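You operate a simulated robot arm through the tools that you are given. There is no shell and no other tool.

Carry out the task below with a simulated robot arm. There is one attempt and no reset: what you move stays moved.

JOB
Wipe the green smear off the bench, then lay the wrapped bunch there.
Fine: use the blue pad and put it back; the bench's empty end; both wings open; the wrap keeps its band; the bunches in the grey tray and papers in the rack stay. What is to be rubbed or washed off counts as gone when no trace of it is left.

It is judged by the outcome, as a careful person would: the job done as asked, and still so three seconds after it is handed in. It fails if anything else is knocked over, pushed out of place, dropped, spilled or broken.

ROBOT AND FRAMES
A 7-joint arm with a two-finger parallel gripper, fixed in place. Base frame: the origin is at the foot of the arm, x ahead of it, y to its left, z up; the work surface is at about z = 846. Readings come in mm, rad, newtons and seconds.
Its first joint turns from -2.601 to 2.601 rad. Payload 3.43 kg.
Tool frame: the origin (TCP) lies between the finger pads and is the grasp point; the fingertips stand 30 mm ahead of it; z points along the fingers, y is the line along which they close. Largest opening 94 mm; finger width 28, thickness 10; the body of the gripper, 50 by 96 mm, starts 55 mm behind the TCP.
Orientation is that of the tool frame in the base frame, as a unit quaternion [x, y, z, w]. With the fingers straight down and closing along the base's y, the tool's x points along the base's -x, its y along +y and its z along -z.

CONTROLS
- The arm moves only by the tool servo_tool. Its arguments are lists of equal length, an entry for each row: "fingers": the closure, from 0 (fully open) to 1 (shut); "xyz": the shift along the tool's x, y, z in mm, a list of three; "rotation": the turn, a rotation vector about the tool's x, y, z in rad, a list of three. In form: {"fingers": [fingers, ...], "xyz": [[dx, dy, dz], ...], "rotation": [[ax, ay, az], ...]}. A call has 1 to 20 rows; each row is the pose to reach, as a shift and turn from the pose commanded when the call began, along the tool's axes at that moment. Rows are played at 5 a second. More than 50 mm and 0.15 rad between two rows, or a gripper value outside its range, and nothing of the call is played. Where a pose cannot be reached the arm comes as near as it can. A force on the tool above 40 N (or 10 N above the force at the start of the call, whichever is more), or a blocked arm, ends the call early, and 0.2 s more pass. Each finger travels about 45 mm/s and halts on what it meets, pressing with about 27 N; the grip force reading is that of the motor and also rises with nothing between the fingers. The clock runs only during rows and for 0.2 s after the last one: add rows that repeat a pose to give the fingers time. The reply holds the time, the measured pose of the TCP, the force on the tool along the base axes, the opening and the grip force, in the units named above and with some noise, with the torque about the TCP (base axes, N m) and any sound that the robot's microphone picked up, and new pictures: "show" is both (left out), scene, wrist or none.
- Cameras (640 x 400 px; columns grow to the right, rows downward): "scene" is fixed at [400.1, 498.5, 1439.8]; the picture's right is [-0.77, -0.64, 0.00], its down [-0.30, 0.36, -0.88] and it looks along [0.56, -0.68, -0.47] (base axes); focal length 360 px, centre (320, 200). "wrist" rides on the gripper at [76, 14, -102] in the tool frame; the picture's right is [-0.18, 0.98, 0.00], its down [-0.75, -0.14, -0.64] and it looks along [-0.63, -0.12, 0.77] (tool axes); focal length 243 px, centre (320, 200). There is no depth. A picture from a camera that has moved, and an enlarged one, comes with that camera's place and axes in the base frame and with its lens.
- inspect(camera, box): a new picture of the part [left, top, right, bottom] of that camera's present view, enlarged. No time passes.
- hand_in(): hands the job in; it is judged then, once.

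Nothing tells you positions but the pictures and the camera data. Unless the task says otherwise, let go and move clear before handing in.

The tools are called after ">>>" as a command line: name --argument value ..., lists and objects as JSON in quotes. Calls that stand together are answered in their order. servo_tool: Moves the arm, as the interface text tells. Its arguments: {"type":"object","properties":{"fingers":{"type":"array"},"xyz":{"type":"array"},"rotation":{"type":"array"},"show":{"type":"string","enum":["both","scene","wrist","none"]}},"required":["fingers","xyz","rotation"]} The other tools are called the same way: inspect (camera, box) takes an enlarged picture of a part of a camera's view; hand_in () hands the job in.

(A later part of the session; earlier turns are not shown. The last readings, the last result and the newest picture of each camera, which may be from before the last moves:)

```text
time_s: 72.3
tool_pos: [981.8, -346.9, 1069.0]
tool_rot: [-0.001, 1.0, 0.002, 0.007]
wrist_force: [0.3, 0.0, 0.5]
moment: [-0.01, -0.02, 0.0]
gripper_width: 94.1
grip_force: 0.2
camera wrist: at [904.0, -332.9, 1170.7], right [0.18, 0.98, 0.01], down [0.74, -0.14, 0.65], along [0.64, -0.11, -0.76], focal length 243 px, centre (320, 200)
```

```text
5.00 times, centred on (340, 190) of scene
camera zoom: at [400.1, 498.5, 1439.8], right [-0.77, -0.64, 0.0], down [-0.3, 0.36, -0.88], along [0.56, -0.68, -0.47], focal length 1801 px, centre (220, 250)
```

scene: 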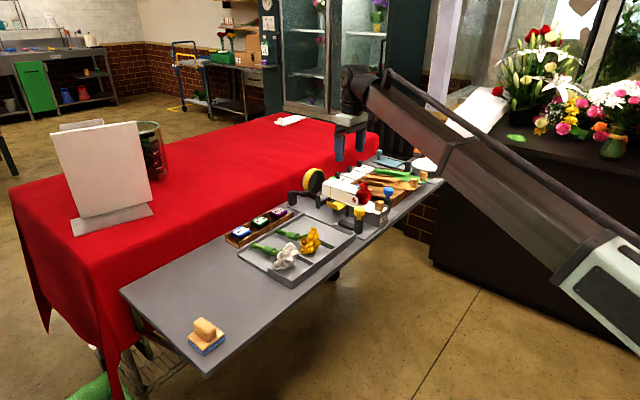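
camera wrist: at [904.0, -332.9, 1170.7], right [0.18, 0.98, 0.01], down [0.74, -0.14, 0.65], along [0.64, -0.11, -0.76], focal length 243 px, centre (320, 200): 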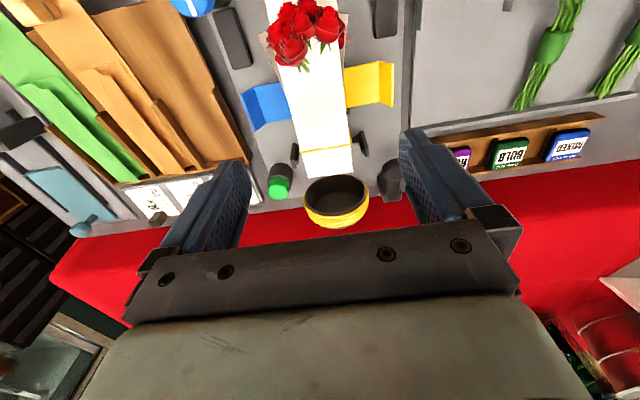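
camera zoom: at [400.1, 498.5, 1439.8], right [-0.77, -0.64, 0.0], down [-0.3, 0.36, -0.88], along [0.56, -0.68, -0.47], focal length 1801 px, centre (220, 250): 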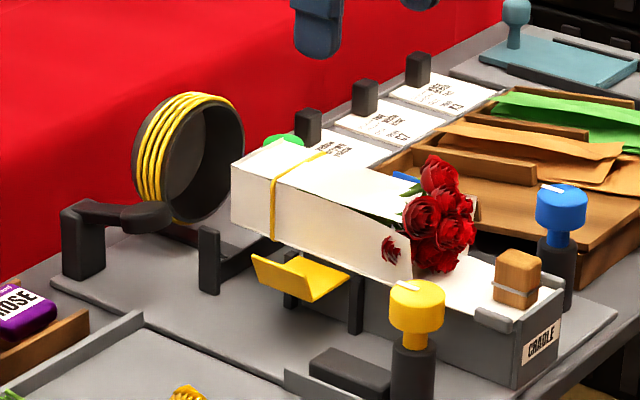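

I have a clear view: the wrap is about 52 mm wide, centred at y≈-347, and the open wings span x 965–1005. I'll centre at x≈985 and descend partway.

>>> servo_tool --fingers '[0, 0, 0, 0, 0]' --xyz '[[-3, 0, 30], [-3, 0, 60], [-3, 0, 85], [-3, 0, 100], [-3, 0, 100]]' --rotation '[[0, 0, 0], [0, 0, 0], [0, 0, 0], [0, 0, 0], [0, 0, 0]]'

>>> inspect --camera "wrist" --box '[200, 60, 440, 240]'

>>> inspect --camera "scene" --box '[290, 150, 390, 230]'

```text
time_s: 73.5
tool_pos: [986.1, -348.4, 965.6]
tool_rot: [-0.001, 1.0, 0.002, 0.008]
wrist_force: [1.0, 0.0, 0.2]
moment: [-0.01, 0.0, -0.01]
gripper_width: 93.9
grip_force: 0.1
camera wrist: at [908.8, -334.4, 1068.2], right [0.18, 0.98, 0.01], down [0.74, -0.14, 0.65], along [0.64, -0.11, -0.76], focal length 243 px, centre (320, 200)
```

scene: 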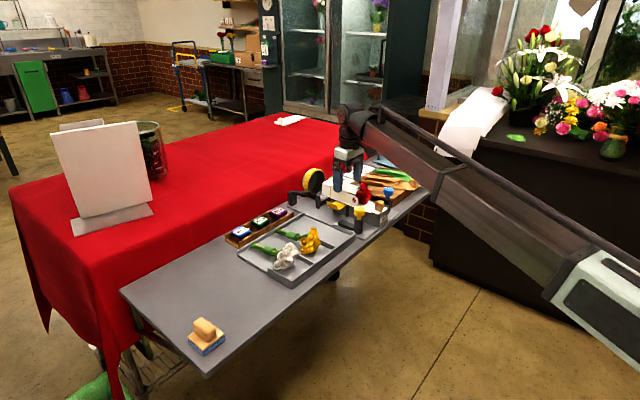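
wrist: 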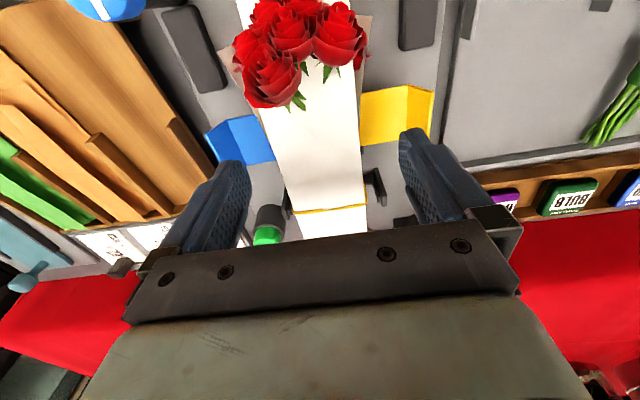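

```text
2.22 times, centred on (320, 150) of wrist
camera zoom: at [908.8, -334.4, 1068.2], right [0.18, 0.98, 0.01], down [0.74, -0.14, 0.65], along [0.64, -0.11, -0.76], focal length 539 px, centre (320, 311)
```

zoom: 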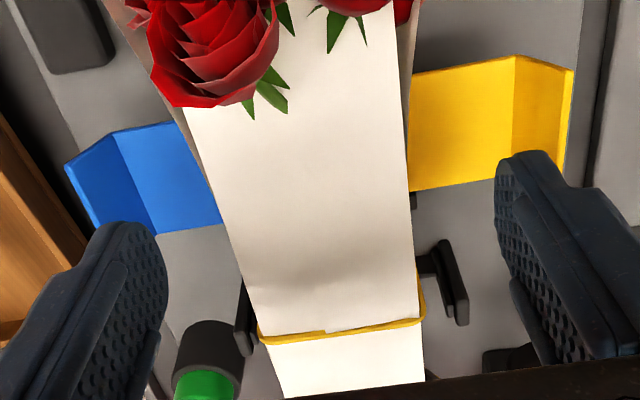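

```text
5.00 times, centred on (340, 190) of scene
camera zoom: at [400.1, 498.5, 1439.8], right [-0.77, -0.64, 0.0], down [-0.3, 0.36, -0.88], along [0.56, -0.68, -0.47], focal length 1801 px, centre (220, 250)
```

zoom: 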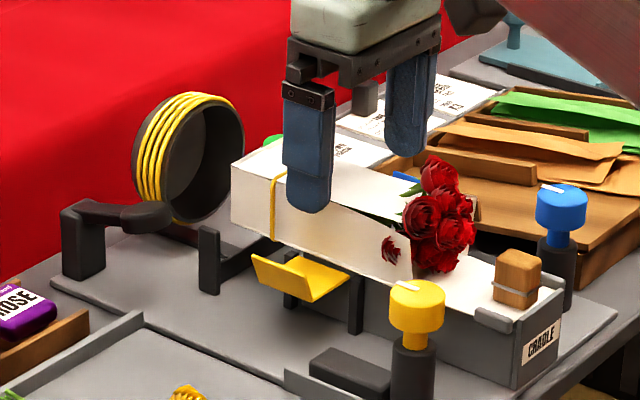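

The fingers are well placed: clear of the band (x≈1029) and between each wing's lip and the wrap. Narrowing to about 80 mm and descending to just above the cradle level.

>>> servo_tool --fingers '[0.15, 0.15, 0.15, 0.15, 0.15]' --xyz '[[0, 1, 0], [0, 1, 9], [0, 1, 17], [0, 1, 24], [0, 1, 24]]' --rotation '[[0, 0, 0], [0, 0, 0], [0, 0, 0], [0, 0, 0], [0, 0, 0]]'

>>> inspect --camera "wrist" --box '[200, 60, 440, 240]'

>>> inspect --camera "scene" --box '[300, 160, 380, 220]'

```text
time_s: 74.7
tool_pos: [986.7, -347.8, 944.4]
tool_rot: [-0.001, 1.0, 0.002, 0.007]
wrist_force: [-0.5, -0.2, -0.5]
moment: [0.01, -0.02, -0.02]
gripper_width: 79.6
grip_force: 0.0
camera wrist: at [907.8, -333.7, 1045.8], right [0.18, 0.98, 0.01], down [0.74, -0.14, 0.65], along [0.64, -0.11, -0.76], focal length 243 px, centre (320, 200)
```

scene: 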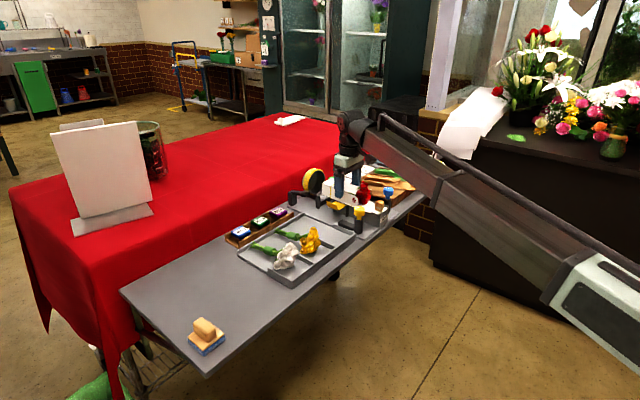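
wrist: 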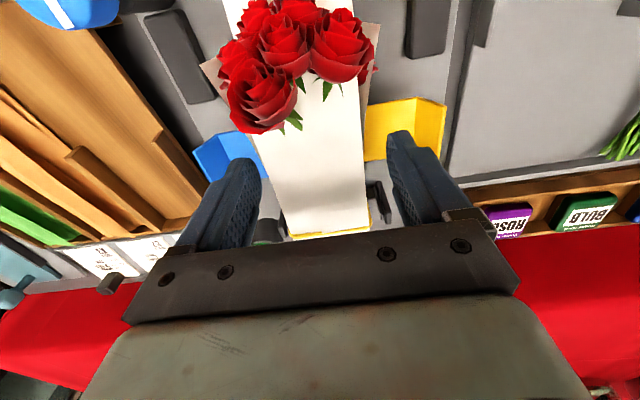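

```text
2.22 times, centred on (320, 150) of wrist
camera zoom: at [907.8, -333.7, 1045.8], right [0.18, 0.98, 0.01], down [0.74, -0.14, 0.65], along [0.64, -0.11, -0.76], focal length 539 px, centre (320, 311)
```

zoom: 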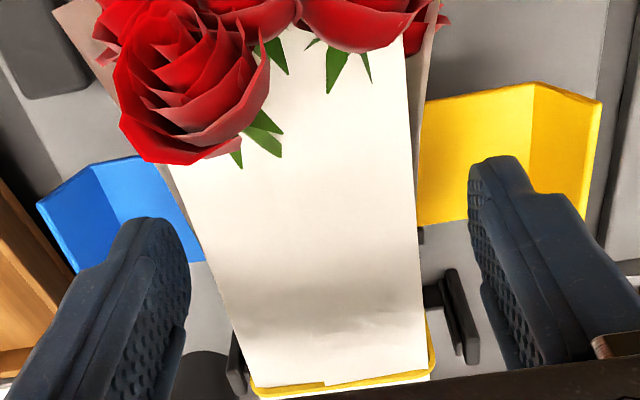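

```text
6.67 times, centred on (340, 190) of scene
camera zoom: at [400.1, 498.5, 1439.8], right [-0.77, -0.64, 0.0], down [-0.3, 0.36, -0.88], along [0.56, -0.68, -0.47], focal length 2402 px, centre (187, 267)
```

zoom: 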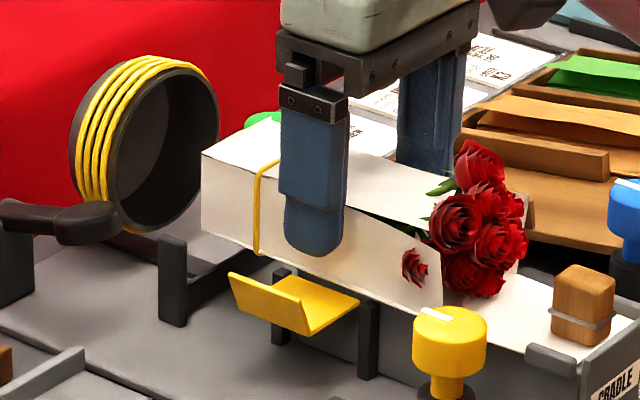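

The tips are near the wrap's lower edge without touching anything. Lowering 2 mm and closing on the wrap.

>>> servo_tool --fingers '[0.15, 0.3, 0.45, 0.55, 0.6, 0.6]' --xyz '[[0, 0, 2], [0, 0, 2], [0, 0, 2], [0, 0, 2], [0, 0, 2], [0, 0, 2]]' --rotation '[[0, 0, 0], [0, 0, 0], [0, 0, 0], [0, 0, 0], [0, 0, 0], [0, 0, 0]]' --show "none"

>>> inspect --camera "wrist" --box '[200, 60, 440, 240]'

>>> inspect --camera "scene" --box '[300, 160, 380, 220]'

```text
time_s: 76.1
tool_pos: [985.2, -348.0, 943.1]
tool_rot: [-0.001, 1.0, 0.001, 0.007]
wrist_force: [-0.1, -0.7, 0.3]
moment: [-0.02, 0.0, 0.0]
gripper_width: 37.8
grip_force: 0.1
```

```text
2.22 times, centred on (320, 150) of wrist
camera zoom: at [907.6, -333.2, 1044.0], right [0.18, 0.98, 0.01], down [0.74, -0.14, 0.65], along [0.64, -0.11, -0.76], focal length 539 px, centre (320, 311)
```

zoom: 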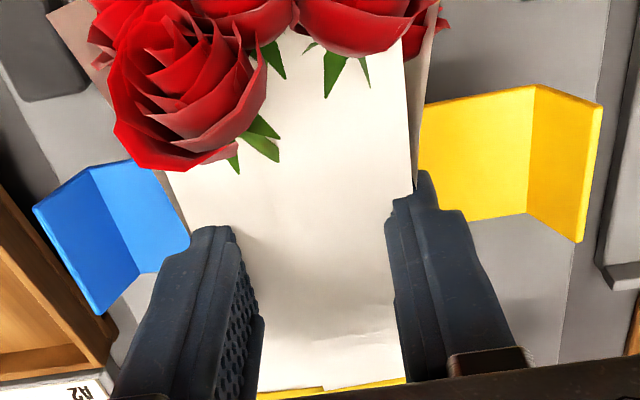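

```text
6.67 times, centred on (340, 190) of scene
camera zoom: at [400.1, 498.5, 1439.8], right [-0.77, -0.64, 0.0], down [-0.3, 0.36, -0.88], along [0.56, -0.68, -0.47], focal length 2402 px, centre (187, 267)
```

zoom: 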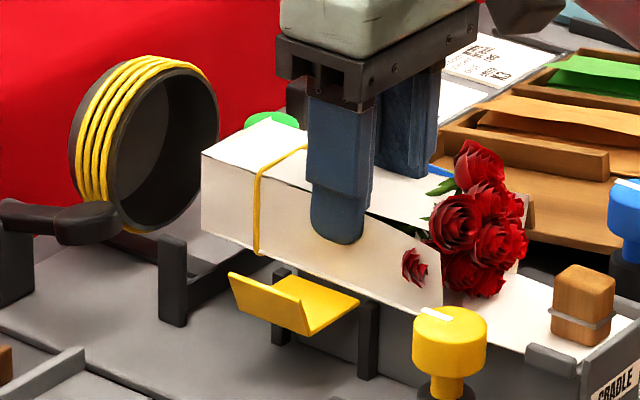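

The fingers closed to 38 mm without meeting resistance, so the paper gives and the firm core is narrower. I'll keep closing gently until the grip registers.

>>> servo_tool --fingers '[0.63, 0.66, 0.7, 0.74, 0.74]' --xyz '[[0, 0, 0], [0, 0, 0], [0, 0, 0], [0, 0, 0], [0, 0, 0]]' --rotation '[[0, 0, 0], [0, 0, 0], [0, 0, 0], [0, 0, 0], [0, 0, 0]]' --show "none"

>>> inspect --camera "wrist" --box '[200, 60, 440, 240]'

>>> inspect --camera "scene" --box '[300, 160, 380, 220]'

```text
time_s: 77.3
tool_pos: [985.6, -347.8, 941.7]
tool_rot: [-0.001, 1.0, 0.001, 0.006]
wrist_force: [-0.3, 0.4, 1.4]
moment: [-0.02, 0.02, -0.02]
gripper_width: 24.9
grip_force: 0.2
```

```text
2.22 times, centred on (320, 150) of wrist
camera zoom: at [907.6, -333.3, 1044.0], right [0.18, 0.98, 0.01], down [0.74, -0.14, 0.65], along [0.64, -0.11, -0.76], focal length 539 px, centre (320, 311)
```

zoom: 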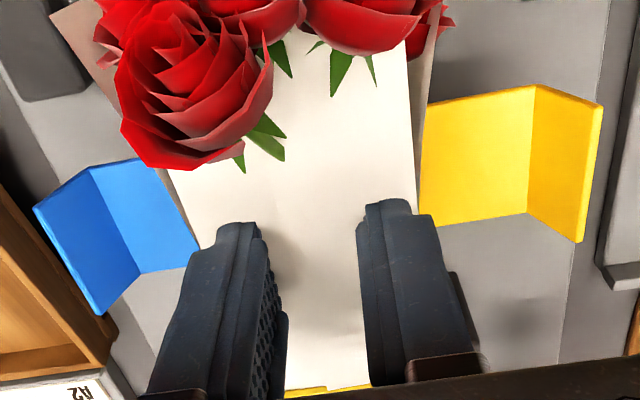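

```text
6.67 times, centred on (340, 190) of scene
camera zoom: at [400.1, 498.5, 1439.8], right [-0.77, -0.64, 0.0], down [-0.3, 0.36, -0.88], along [0.56, -0.68, -0.47], focal length 2402 px, centre (187, 267)
```

zoom: 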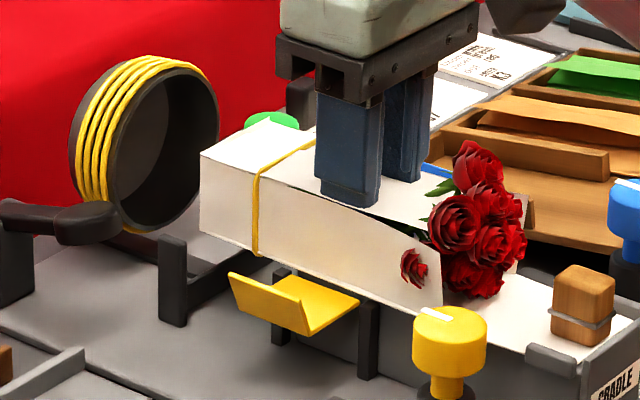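

Still no resistance at 25 mm; the fingers are pushing through the loose paper toward the stems. I'll close further, slowly, to find the firm core.

>>> servo_tool --fingers '[0.78, 0.82, 0.86, 0.9, 0.9]' --xyz '[[0, 0, 0], [0, 0, 0], [0, 0, 0], [0, 0, 0], [0, 0, 0]]' --rotation '[[0, 0, 0], [0, 0, 0], [0, 0, 0], [0, 0, 0], [0, 0, 0]]' --show "none"

>>> inspect --camera "wrist" --box '[200, 60, 440, 240]'

>>> inspect --camera "scene" --box '[300, 160, 380, 220]'

```text
time_s: 78.5
tool_pos: [986.5, -347.0, 942.6]
tool_rot: [-0.001, 1.0, 0.001, 0.007]
wrist_force: [-0.3, -0.3, 0.0]
moment: [0.01, -0.01, -0.05]
gripper_width: 20.8
grip_force: 27.3
```

```text
2.22 times, centred on (320, 150) of wrist
camera zoom: at [907.6, -333.2, 1044.0], right [0.18, 0.98, 0.01], down [0.74, -0.14, 0.65], along [0.64, -0.11, -0.76], focal length 539 px, centre (320, 311)
```

zoom: 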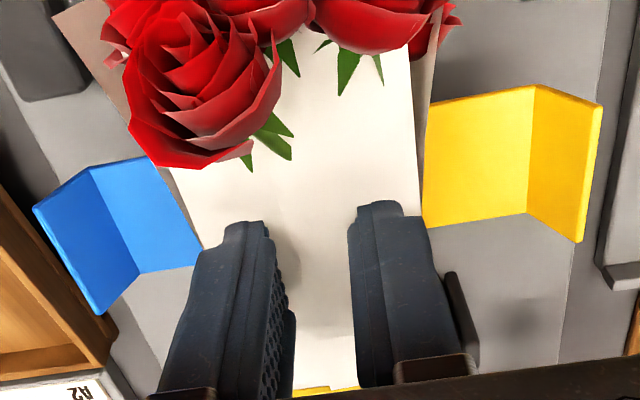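

```text
6.67 times, centred on (340, 190) of scene
camera zoom: at [400.1, 498.5, 1439.8], right [-0.77, -0.64, 0.0], down [-0.3, 0.36, -0.88], along [0.56, -0.68, -0.47], focal length 2402 px, centre (187, 267)
```

zoom: 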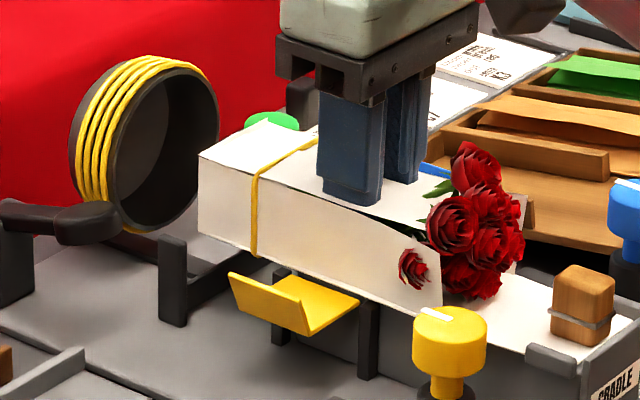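

The core is gripped at 21 mm with 27 N, and the whole wrap moved slightly with it. Lifting slowly a few cm to check everything comes along.

>>> servo_tool --fingers '[0.95, 0.95, 0.95, 0.95, 0.95, 0.95]' --xyz '[[0, 0, 0], [0, 0, -4], [0, 0, -9], [0, 0, -15], [0, 0, -20], [0, 0, -20]]' --rotation '[[0, 0, 0], [0, 0, 0], [0, 0, 0], [0, 0, 0], [0, 0, 0], [0, 0, 0]]' --show "none"

>>> inspect --camera "wrist" --box '[200, 60, 440, 240]'

>>> inspect --camera "scene" --box '[300, 160, 380, 220]'

```text
time_s: 79.9
tool_pos: [985.2, -346.6, 962.9]
tool_rot: [-0.002, 1.0, 0.002, 0.007]
wrist_force: [0.8, 0.7, -0.6]
moment: [0.03, -0.05, 0.02]
gripper_width: 21.1
grip_force: 27.3
```

```text
2.22 times, centred on (320, 150) of wrist
camera zoom: at [906.8, -332.7, 1063.5], right [0.18, 0.98, 0.01], down [0.74, -0.14, 0.65], along [0.64, -0.11, -0.76], focal length 539 px, centre (320, 311)
```

zoom: 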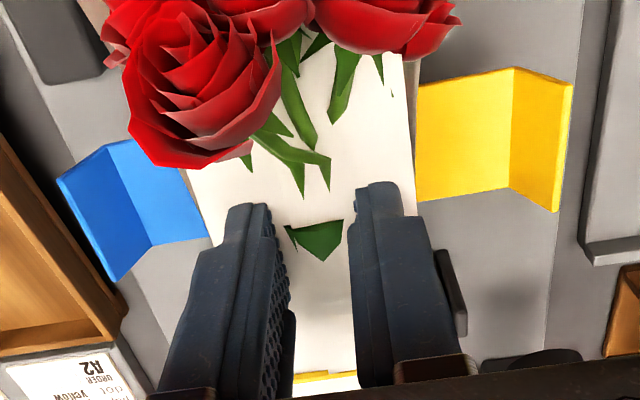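

```text
6.67 times, centred on (340, 190) of scene
camera zoom: at [400.1, 498.5, 1439.8], right [-0.77, -0.64, 0.0], down [-0.3, 0.36, -0.88], along [0.56, -0.68, -0.47], focal length 2402 px, centre (187, 267)
```

zoom: 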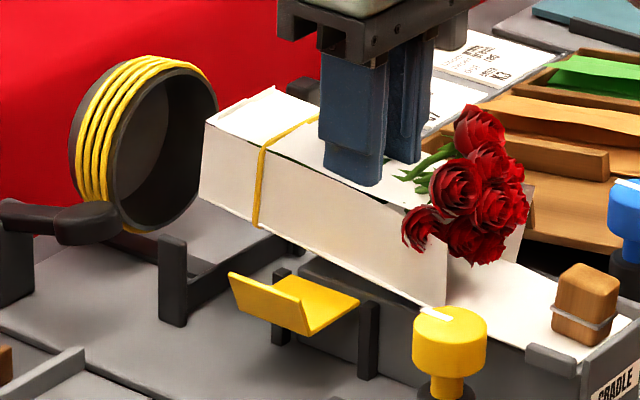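

The bunch and band end have risen, but the near end of the paper (the tail with the wooden block) is still down in the cradle. I'll look closely before going on.

>>> inspect --camera "scene" --box '[320, 175, 390, 225]'

>>> inspect --camera "wrist" --box '[220, 0, 400, 120]'

>>> inspect --camera "scene" --box '[320, 165, 360, 205]'

```text
8.00 times, centred on (355, 200) of scene
camera zoom: at [400.1, 498.5, 1439.8], right [-0.77, -0.64, 0.0], down [-0.3, 0.36, -0.88], along [0.56, -0.68, -0.47], focal length 2882 px, centre (40, 200)
```

zoom: 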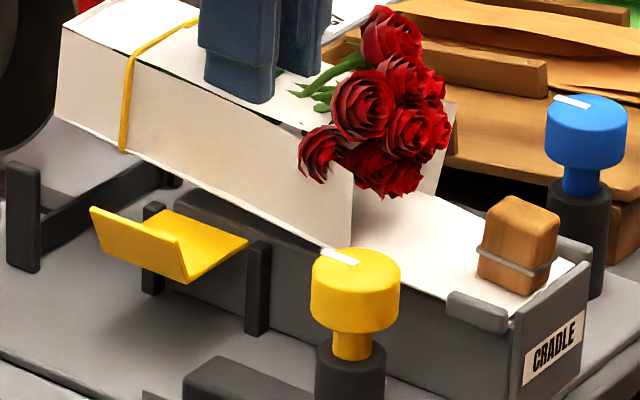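

```text
3.33 times, centred on (310, 60) of wrist
camera zoom: at [906.8, -332.7, 1063.5], right [0.18, 0.98, 0.01], down [0.74, -0.14, 0.65], along [0.64, -0.11, -0.76], focal length 809 px, centre (353, 667)
```

zoom: 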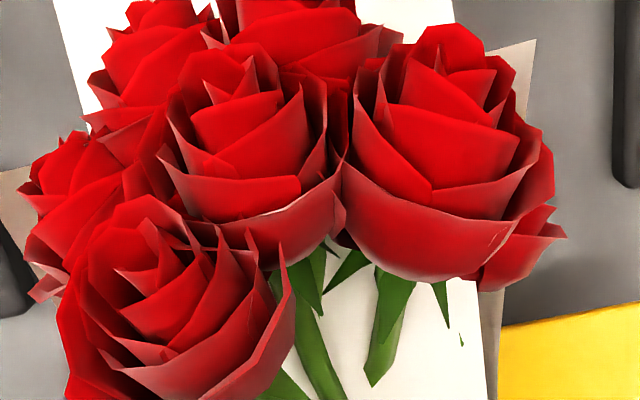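

```text
10.00 times, centred on (340, 185) of scene
camera zoom: at [400.1, 498.5, 1439.8], right [-0.77, -0.64, 0.0], down [-0.3, 0.36, -0.88], along [0.56, -0.68, -0.47], focal length 3602 px, centre (120, 350)
```

zoom: 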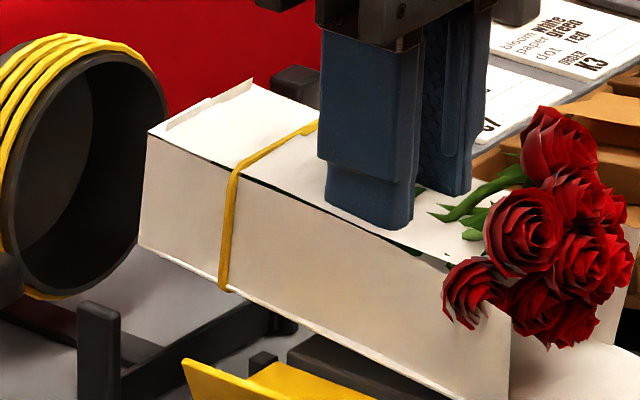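

The paper is a sheet whose tail carries the wooden block, and it is coupled to the bunch mainly at the band. I'll lift a little more, slowly, and watch how the paper and the block behave.

>>> servo_tool --fingers '[0.95, 0.95, 0.95, 0.95]' --xyz '[[0, 0, -5], [0, 0, -10], [0, 0, -15], [0, 0, -15]]' --rotation '[[0, 0, 0], [0, 0, 0], [0, 0, 0], [0, 0, 0]]' --show "none"

>>> inspect --camera "scene" --box '[310, 160, 390, 220]'

>>> inspect --camera "wrist" --box '[200, 0, 440, 240]'

```text
time_s: 80.9
tool_pos: [984.8, -348.8, 976.4]
tool_rot: [-0.001, 1.0, 0.002, 0.007]
wrist_force: [-0.3, -0.6, -0.5]
moment: [-0.01, -0.02, -0.02]
gripper_width: 20.9
grip_force: 27.1
```

```text
6.67 times, centred on (350, 190) of scene
camera zoom: at [400.1, 498.5, 1439.8], right [-0.77, -0.64, 0.0], down [-0.3, 0.36, -0.88], along [0.56, -0.68, -0.47], focal length 2402 px, centre (120, 267)
```

zoom: 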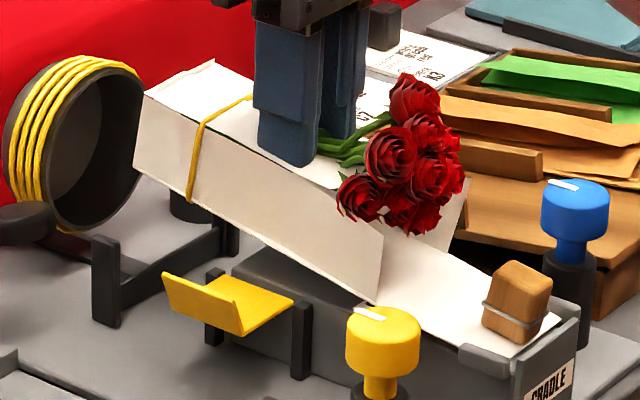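

```text
1.67 times, centred on (320, 120) of wrist
camera zoom: at [907.3, -333.7, 1078.8], right [0.18, 0.98, 0.01], down [0.74, -0.14, 0.65], along [0.64, -0.11, -0.76], focal length 404 px, centre (320, 333)
```

zoom: 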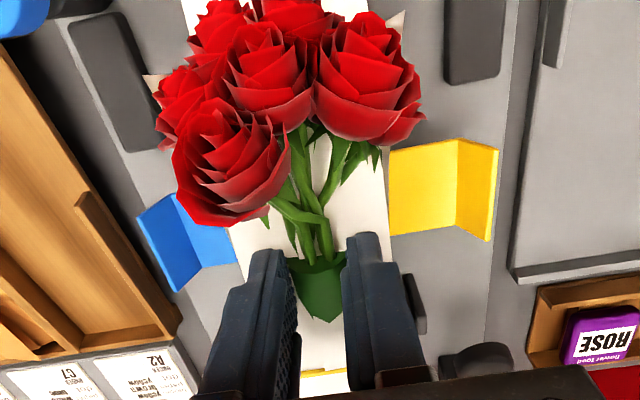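

The gripper is holding the green tie of the stems, and the paper hinges at the band because the tail and block hang back. I'll pitch the bunch to follow the paper (stem end up), so the flowers stay lined up inside their wrap.

>>> servo_tool --fingers '[0.95, 0.95, 0.95, 0.95, 0.95]' --xyz '[[0, 0, -1], [0, 0, -2], [0, 0, -3], [0, 0, -3], [0, 0, -3]]' --rotation '[[0, -0.08, 0], [0, -0.16, 0], [0, -0.24, 0], [0, -0.3, 0], [0, -0.3, 0]]' --show "none"

>>> inspect --camera "scene" --box '[310, 160, 390, 220]'

>>> inspect --camera "wrist" --box '[200, 0, 440, 240]'

```text
time_s: 82.1
tool_pos: [986.0, -348.5, 978.4]
tool_rot: [0.0, 0.988, 0.002, 0.157]
wrist_force: [-0.6, 0.4, -1.0]
moment: [-0.01, 0.0, 0.01]
gripper_width: 21.1
grip_force: 26.9
```

```text
6.67 times, centred on (350, 190) of scene
camera zoom: at [400.1, 498.5, 1439.8], right [-0.77, -0.64, 0.0], down [-0.3, 0.36, -0.88], along [0.56, -0.68, -0.47], focal length 2402 px, centre (120, 267)
```

zoom: 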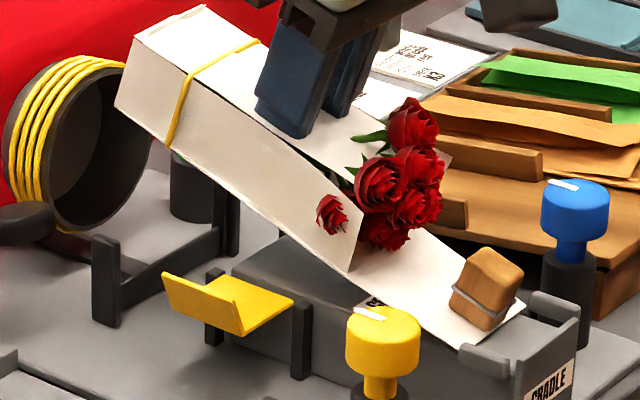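

```text
1.67 times, centred on (320, 120) of wrist
camera zoom: at [881.3, -333.7, 1053.7], right [0.17, 0.98, 0.06], down [0.52, -0.14, 0.84], along [0.84, -0.12, -0.53], focal length 404 px, centre (320, 333)
```

zoom: 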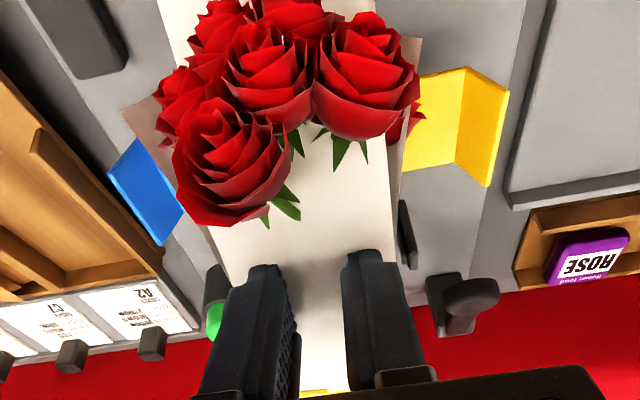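

The bunch and its wrap line up again, and the block is sliding along the cradle with the tail. Continuing to raise with a little more pitch.

>>> servo_tool --fingers '[0.95, 0.95, 0.95, 0.95, 0.95]' --xyz '[[-3, 0, -9], [-6, 0, -18], [-9, 0, -27], [-12, 0, -36], [-12, 0, -36]]' --rotation '[[0, -0.07, 0], [0, -0.14, 0], [0, -0.2, 0], [0, -0.25, 0], [0, -0.25, 0]]' --show "none"

>>> inspect --camera "scene" --box '[310, 150, 400, 220]'

>>> inspect --camera "wrist" --box '[200, 0, 440, 240]'

```text
time_s: 83.3
tool_pos: [985.7, -349.1, 1018.1]
tool_rot: [0.0, 0.96, 0.003, 0.278]
wrist_force: [0.2, 0.4, -1.6]
moment: [0.02, -0.03, 0.04]
gripper_width: 21.1
grip_force: 27.0
```

```text
5.71 times, centred on (355, 185) of scene
camera zoom: at [400.1, 498.5, 1439.8], right [-0.77, -0.64, 0.0], down [-0.3, 0.36, -0.88], along [0.56, -0.68, -0.47], focal length 2058 px, centre (120, 286)
```

zoom: 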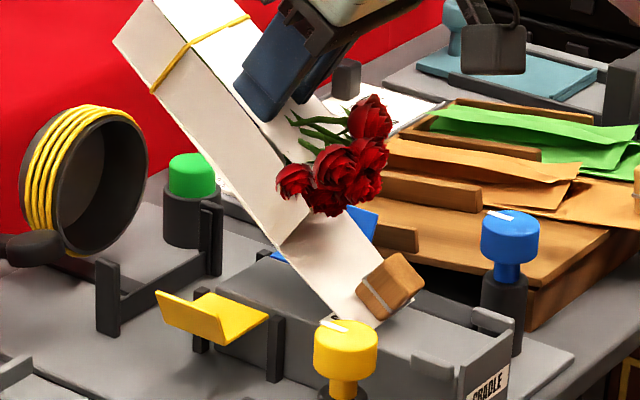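

```text
1.67 times, centred on (320, 120) of wrist
camera zoom: at [865.5, -334.6, 1064.3], right [0.15, 0.98, 0.1], down [0.29, -0.14, 0.94], along [0.94, -0.12, -0.31], focal length 404 px, centre (320, 333)
```

zoom: 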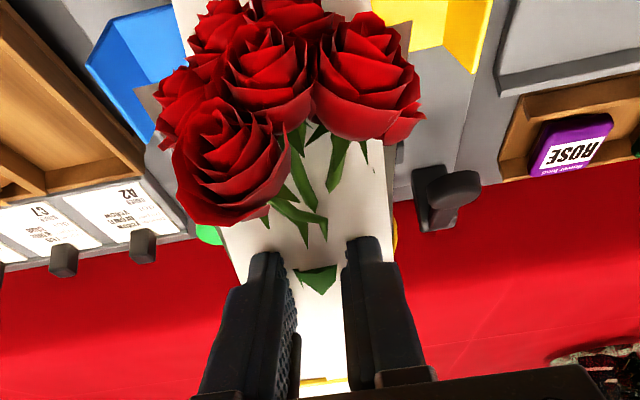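

The paper with its tail and block behaves as one stiff sheet swinging from the band. I'll keep raising and pitching so the bunch stays lined up with it, watching the block come clear of the cradle.

>>> servo_tool --fingers '[0.95, 0.95, 0.95, 0.95, 0.95, 0.95]' --xyz '[[-5, 0, -8], [-10.7, 0, -17], [-16, 0, -25], [-21.4, 0, -34], [-26.7, 0, -42.3], [-26.7, 0, -42.3]]' --rotation '[[0, -0.07, 0], [0, -0.14, 0], [0, -0.21, 0], [0, -0.28, 0], [0, -0.35, 0], [0, -0.35, 0]]'

>>> inspect --camera "scene" --box '[310, 130, 400, 220]'

```text
time_s: 84.7
tool_pos: [985.3, -348.1, 1068.1]
tool_rot: [0.002, 0.897, 0.0, 0.441]
wrist_force: [0.1, -0.2, -0.9]
moment: [0.01, 0.03, -0.01]
gripper_width: 21.1
grip_force: 26.9
camera wrist: at [857.8, -333.1, 1070.2], right [0.11, 0.98, 0.15], down [-0.05, -0.14, 0.99], along [0.99, -0.12, 0.03], focal length 243 px, centre (320, 200)
```

scene: 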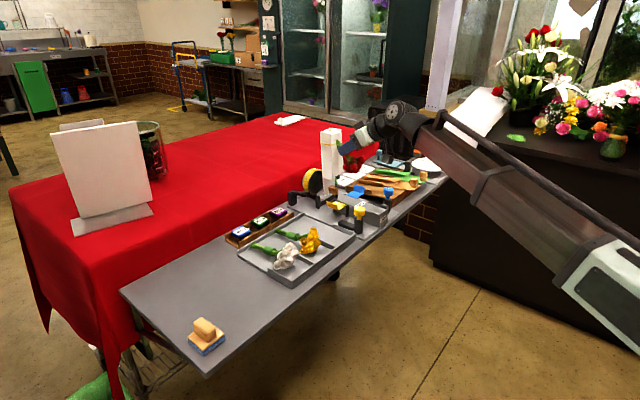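
wrist: 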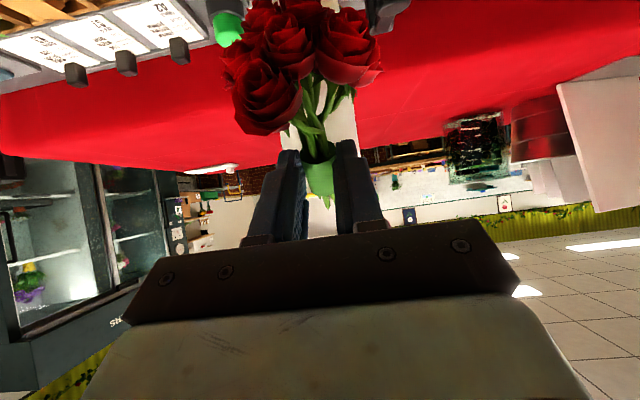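

```text
4.44 times, centred on (355, 175) of scene
camera zoom: at [400.1, 498.5, 1439.8], right [-0.77, -0.64, 0.0], down [-0.3, 0.36, -0.88], along [0.56, -0.68, -0.47], focal length 1601 px, centre (164, 311)
```

zoom: 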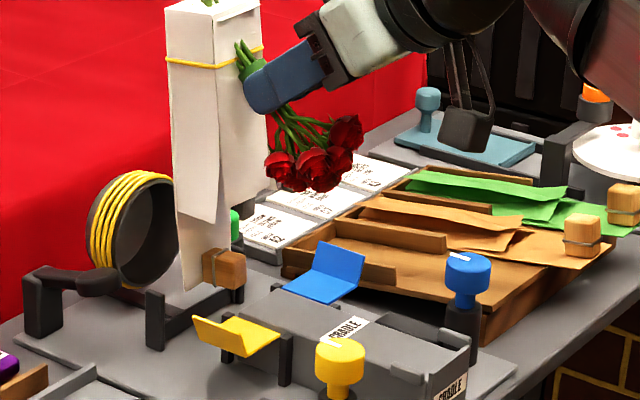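

The sheet now hangs freely from the band, which is still on, with the flowers held by the tie. I'll raise slowly until the hanging block clears everything by a wide margin.

>>> servo_tool --fingers '[0.95, 0.95, 0.95, 0.95, 0.95, 0.95, 0.95, 0.95]' --xyz '[[-11, 0, -9], [-24, 0, -20], [-37, 0, -32], [-50, 0, -44], [-62, 0, -56], [-74, 0, -67], [-83, 0, -75], [-83, 0, -75]]' --rotation '[[0, 0, 0], [0, 0, 0], [0, 0, 0], [0, 0, 0], [0, 0, 0], [0, 0, 0], [0, 0, 0], [0, 0, 0]]'

>>> inspect --camera "scene" --box '[310, 110, 400, 210]'

>>> inspect --camera "wrist" --box '[200, 0, 440, 220]'

```text
time_s: 86.5
tool_pos: [975.4, -347.6, 1179.2]
tool_rot: [0.0, 0.897, 0.002, 0.441]
wrist_force: [-0.1, 0.1, -0.2]
moment: [0.02, 0.01, 0.01]
gripper_width: 20.9
grip_force: 27.1
camera wrist: at [847.5, -332.4, 1181.9], right [0.11, 0.98, 0.15], down [-0.05, -0.14, 0.99], along [0.99, -0.12, 0.03], focal length 243 px, centre (320, 200)
```

scene: 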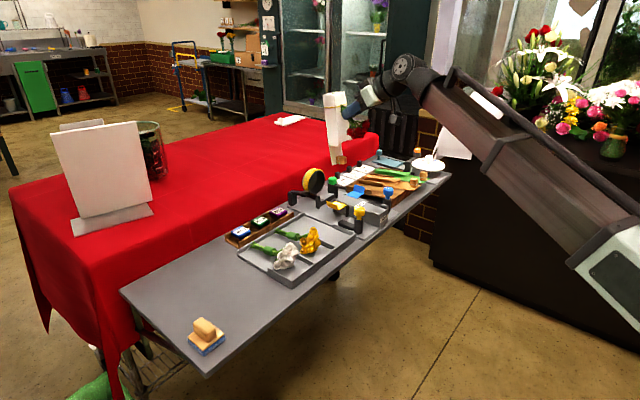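
wrist: 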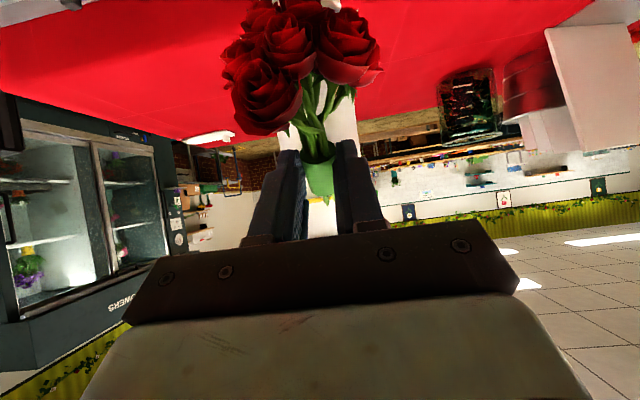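

```text
4.00 times, centred on (355, 160) of scene
camera zoom: at [400.1, 498.5, 1439.8], right [-0.77, -0.64, 0.0], down [-0.3, 0.36, -0.88], along [0.56, -0.68, -0.47], focal length 1441 px, centre (180, 360)
```

zoom: 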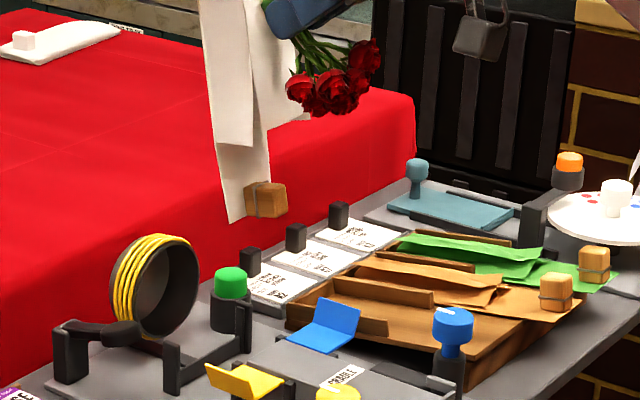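

```text
1.82 times, centred on (320, 110) of wrist
camera zoom: at [847.5, -332.4, 1181.9], right [0.11, 0.98, 0.15], down [-0.05, -0.14, 0.99], along [0.99, -0.12, 0.03], focal length 441 px, centre (320, 364)
```

zoom: 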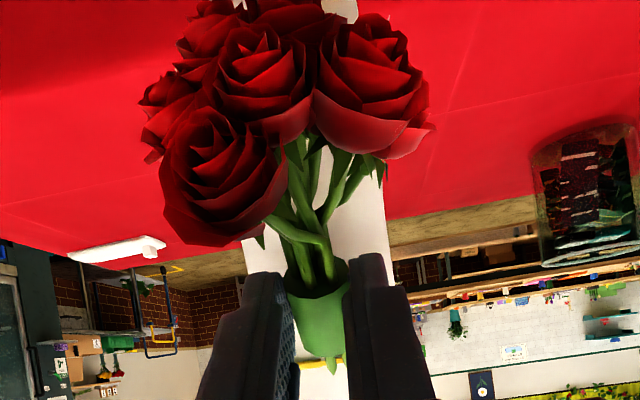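

The wrapped bunch hangs well clear with its band on. Now I'll carry it smoothly along +y to the bench's empty end, staying high.

>>> servo_tool --fingers '[0.95, 0.95, 0.95, 0.95, 0.95, 0.95, 0.95, 0.95, 0.95, 0.95, 0.95, 0.95, 0.95, 0.95, 0.95, 0.95, 0.95, 0.95, 0.95, 0.95]' --xyz '[[0, 8, 0], [0, 20, 0], [0, 38, 0], [0, 60, 0], [0, 85, 0], [0, 111, 0], [0, 137, 0], [0, 163, 0], [0, 189, 0], [0, 215, 0], [0, 241, 0], [0, 267, 0], [0, 293, 0], [0, 319, 0], [0, 345, 0], [0, 371, 0], [0, 397, 0], [0, 421, 0], [0, 440, 0], [0, 452, 0]]' --rotation '[[0, 0, 0], [0, 0, 0], [0, 0, 0], [0, 0, 0], [0, 0, 0], [0, 0, 0], [0, 0, 0], [0, 0, 0], [0, 0, 0], [0, 0, 0], [0, 0, 0], [0, 0, 0], [0, 0, 0], [0, 0, 0], [0, 0, 0], [0, 0, 0], [0, 0, 0], [0, 0, 0], [0, 0, 0], [0, 0, 0]]'

>>> inspect --camera "scene" --box '[120, 120, 300, 300]'

```text
time_s: 90.7
tool_pos: [976.3, 103.4, 1181.3]
tool_rot: [0.0, 0.898, 0.002, 0.441]
wrist_force: [-0.3, -0.3, -1.0]
moment: [0.03, 0.02, 0.02]
gripper_width: 21.0
grip_force: 26.9
camera wrist: at [848.7, 117.9, 1184.7], right [0.11, 0.98, 0.15], down [-0.05, -0.14, 0.99], along [0.99, -0.12, 0.03], focal length 243 px, centre (320, 200)
```

scene: 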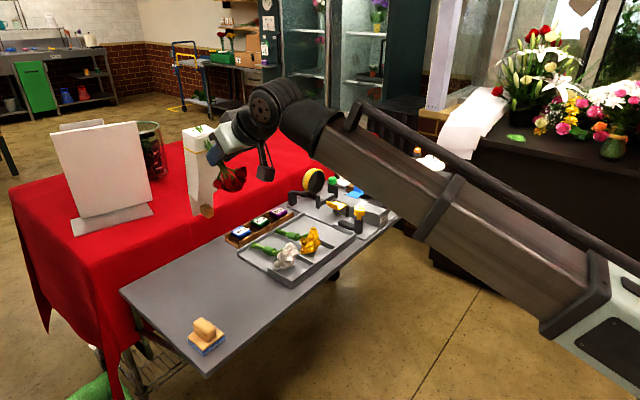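
wrist: 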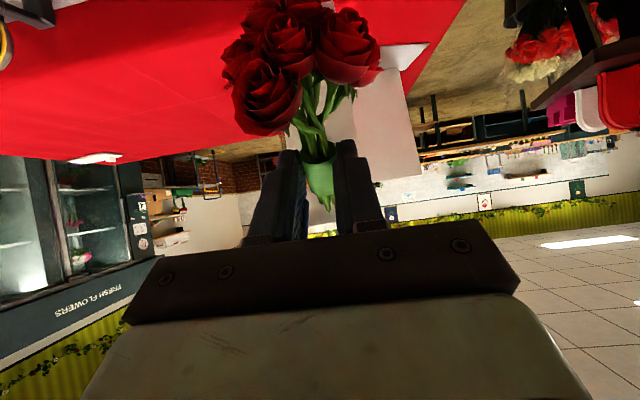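

```text
2.22 times, centred on (210, 210) of scene
camera zoom: at [400.1, 498.5, 1439.8], right [-0.77, -0.64, 0.0], down [-0.3, 0.36, -0.88], along [0.56, -0.68, -0.47], focal length 800 px, centre (564, 178)
```

zoom: 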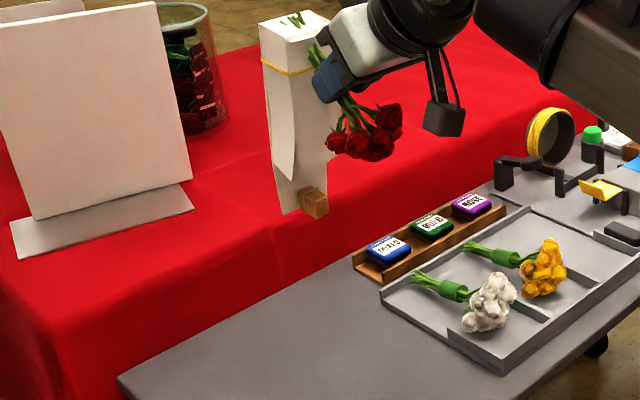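

It is now above the empty end, hanging straight with the band on. I'll draw back toward the robot and lower, so the sheet's lower edge will touch down near x≈865 and can then be laid down outward.

>>> servo_tool --fingers '[0.95, 0.95, 0.95, 0.95, 0.95, 0.95, 0.95, 0.95, 0.95, 0.95, 0.95]' --xyz '[[9, 1, -4], [27, 4, -11], [51, 7, -20], [77, 10.5, -31], [103, 14, -41], [129, 17.5, -51], [153, 21, -60], [173, 23.5, -68], [182, 25, -72], [184, 25, -73], [184, 25, -73]]' --rotation '[[0, 0, 0], [0, 0, 0], [0, 0, 0], [0, 0, 0], [0, 0, 0], [0, 0, 0], [0, 0, 0], [0, 0, 0], [0, 0, 0], [0, 0, 0], [0, 0, 0]]'

>>> inspect --camera "scene" --box '[150, 170, 330, 350]'

```text
time_s: 93.1
tool_pos: [806.9, 129.4, 1080.0]
tool_rot: [-0.001, 0.898, 0.003, 0.441]
wrist_force: [-0.3, -0.6, -1.6]
moment: [-0.02, 0.05, -0.01]
gripper_width: 21.0
grip_force: 27.4
camera wrist: at [677.9, 143.4, 1082.1], right [0.11, 0.98, 0.15], down [-0.05, -0.15, 0.99], along [0.99, -0.12, 0.03], focal length 243 px, centre (320, 200)
```

scene: 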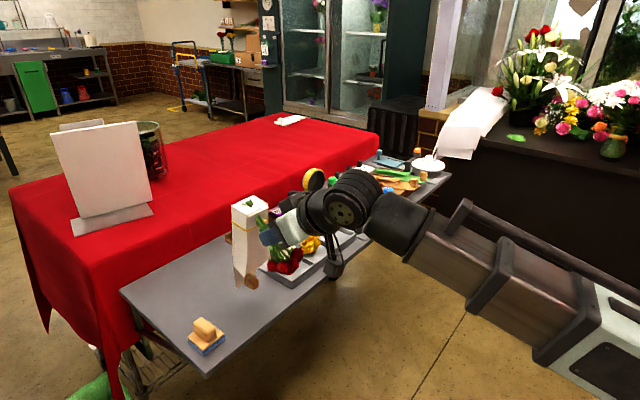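
wrist: 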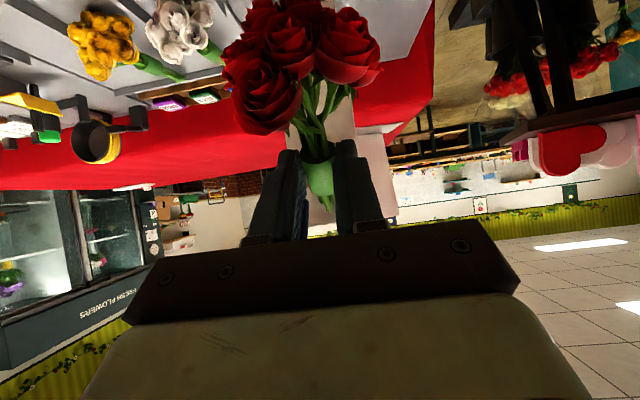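

```text
2.22 times, centred on (240, 260) of scene
camera zoom: at [400.1, 498.5, 1439.8], right [-0.77, -0.64, 0.0], down [-0.3, 0.36, -0.88], along [0.56, -0.68, -0.47], focal length 800 px, centre (498, 67)
```

zoom: 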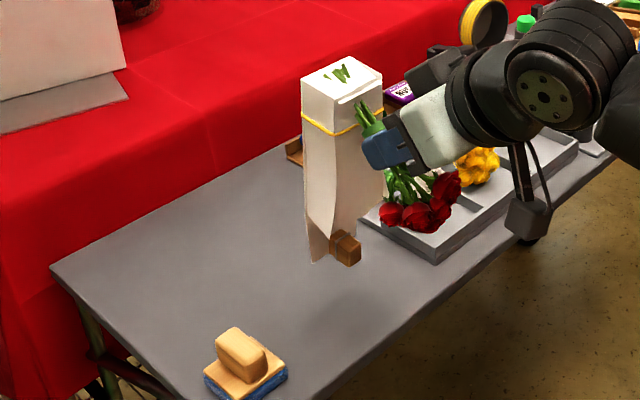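

The sheet hangs vertically with its lower edge around x≈890. I'll move back another 30 mm and lower 40 mm, then check the gap to the bench.

>>> servo_tool --fingers '[0.95, 0.95, 0.95, 0.95, 0.95, 0.95]' --xyz '[[8, 0, 0], [20, 0, 0.2], [33, 0, 0.4], [45, 0, 0.6], [50, 0, 0.7], [50, 0, 0.7]]' --rotation '[[0, 0, 0], [0, 0, 0], [0, 0, 0], [0, 0, 0], [0, 0, 0], [0, 0, 0]]' --show "none"

>>> inspect --camera "scene" --box '[180, 200, 330, 330]'

```text
time_s: 94.5
tool_pos: [777.0, 127.6, 1040.0]
tool_rot: [0.0, 0.897, 0.002, 0.442]
wrist_force: [0.2, 0.4, -1.6]
moment: [-0.03, 0.04, -0.03]
gripper_width: 20.9
grip_force: 26.8
```

```text
3.08 times, centred on (255, 265) of scene
camera zoom: at [400.1, 498.5, 1439.8], right [-0.77, -0.64, 0.0], down [-0.3, 0.36, -0.88], along [0.56, -0.68, -0.47], focal length 1108 px, centre (520, 0)
```

zoom: 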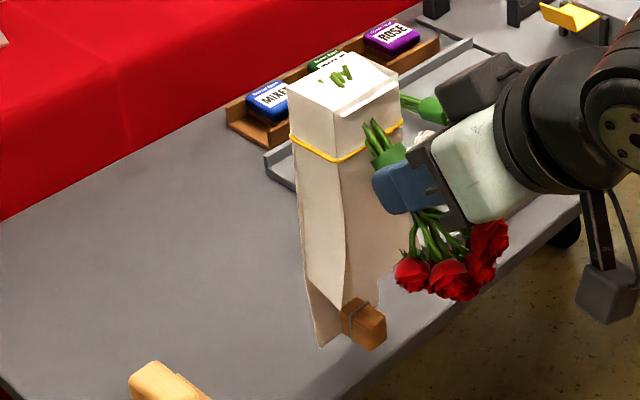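

The lower edge is about 19 mm above the bench near x≈866. Lowering 16 mm more.

>>> servo_tool --fingers '[0.95, 0.95, 0.95, 0.95]' --xyz '[[5, 0, 3.9], [9.5, 0, 7.3], [12.7, 0, 9.8], [12.7, 0, 9.8]]' --rotation '[[0, 0, 0], [0, 0, 0], [0, 0, 0], [0, 0, 0]]' --show "none"

>>> inspect --camera "scene" --box '[200, 250, 300, 330]'

```text
time_s: 95.5
tool_pos: [775.5, 128.8, 1022.8]
tool_rot: [0.0, 0.897, 0.003, 0.442]
wrist_force: [-0.3, -0.1, -1.8]
moment: [0.01, 0.07, 0.02]
gripper_width: 21.1
grip_force: 26.7
```

```text
5.00 times, centred on (250, 290) of scene
camera zoom: at [400.1, 498.5, 1439.8], right [-0.77, -0.64, 0.0], down [-0.3, 0.36, -0.88], along [0.56, -0.68, -0.47], focal length 1801 px, centre (670, -250)
```

zoom: 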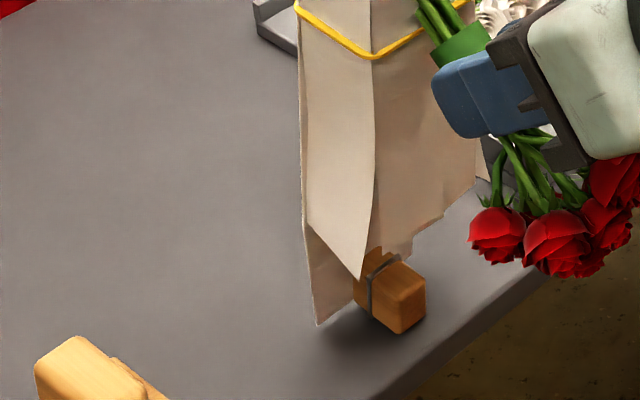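

The block is about to touch. I'll start moving outward (+x) while lowering slightly so the lower end trails toward the robot.

>>> servo_tool --fingers '[0.95, 0.95, 0.95, 0.95, 0.95]' --xyz '[[1.6, 0, 1.2], [-2, 0, 6], [-6, 0, 12], [-9.8, 0, 17.7], [-9.8, 0, 17.7]]' --rotation '[[0, 0, 0], [0, 0, 0], [0, 0, 0], [0, 0, 0], [0, 0, 0]]' --show "none"

>>> inspect --camera "scene" --box '[200, 230, 320, 330]'

```text
time_s: 96.7
tool_pos: [796.2, 128.7, 1021.3]
tool_rot: [0.0, 0.897, 0.002, 0.441]
wrist_force: [0.0, -0.2, -1.3]
moment: [-0.01, 0.01, 0.02]
gripper_width: 20.9
grip_force: 26.8
```

```text
4.00 times, centred on (260, 280) of scene
camera zoom: at [400.1, 498.5, 1439.8], right [-0.77, -0.64, 0.0], down [-0.3, 0.36, -0.88], along [0.56, -0.68, -0.47], focal length 1441 px, centre (560, -120)
```

zoom: 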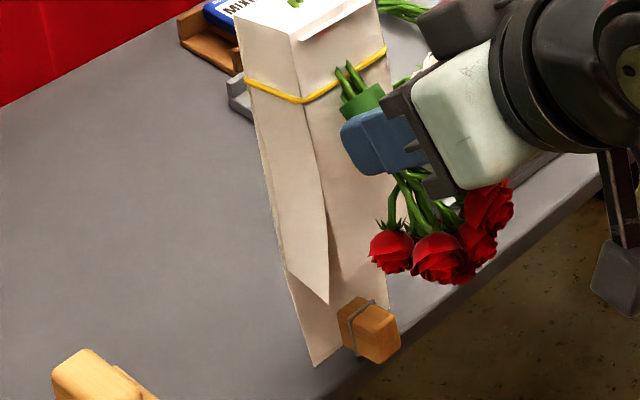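

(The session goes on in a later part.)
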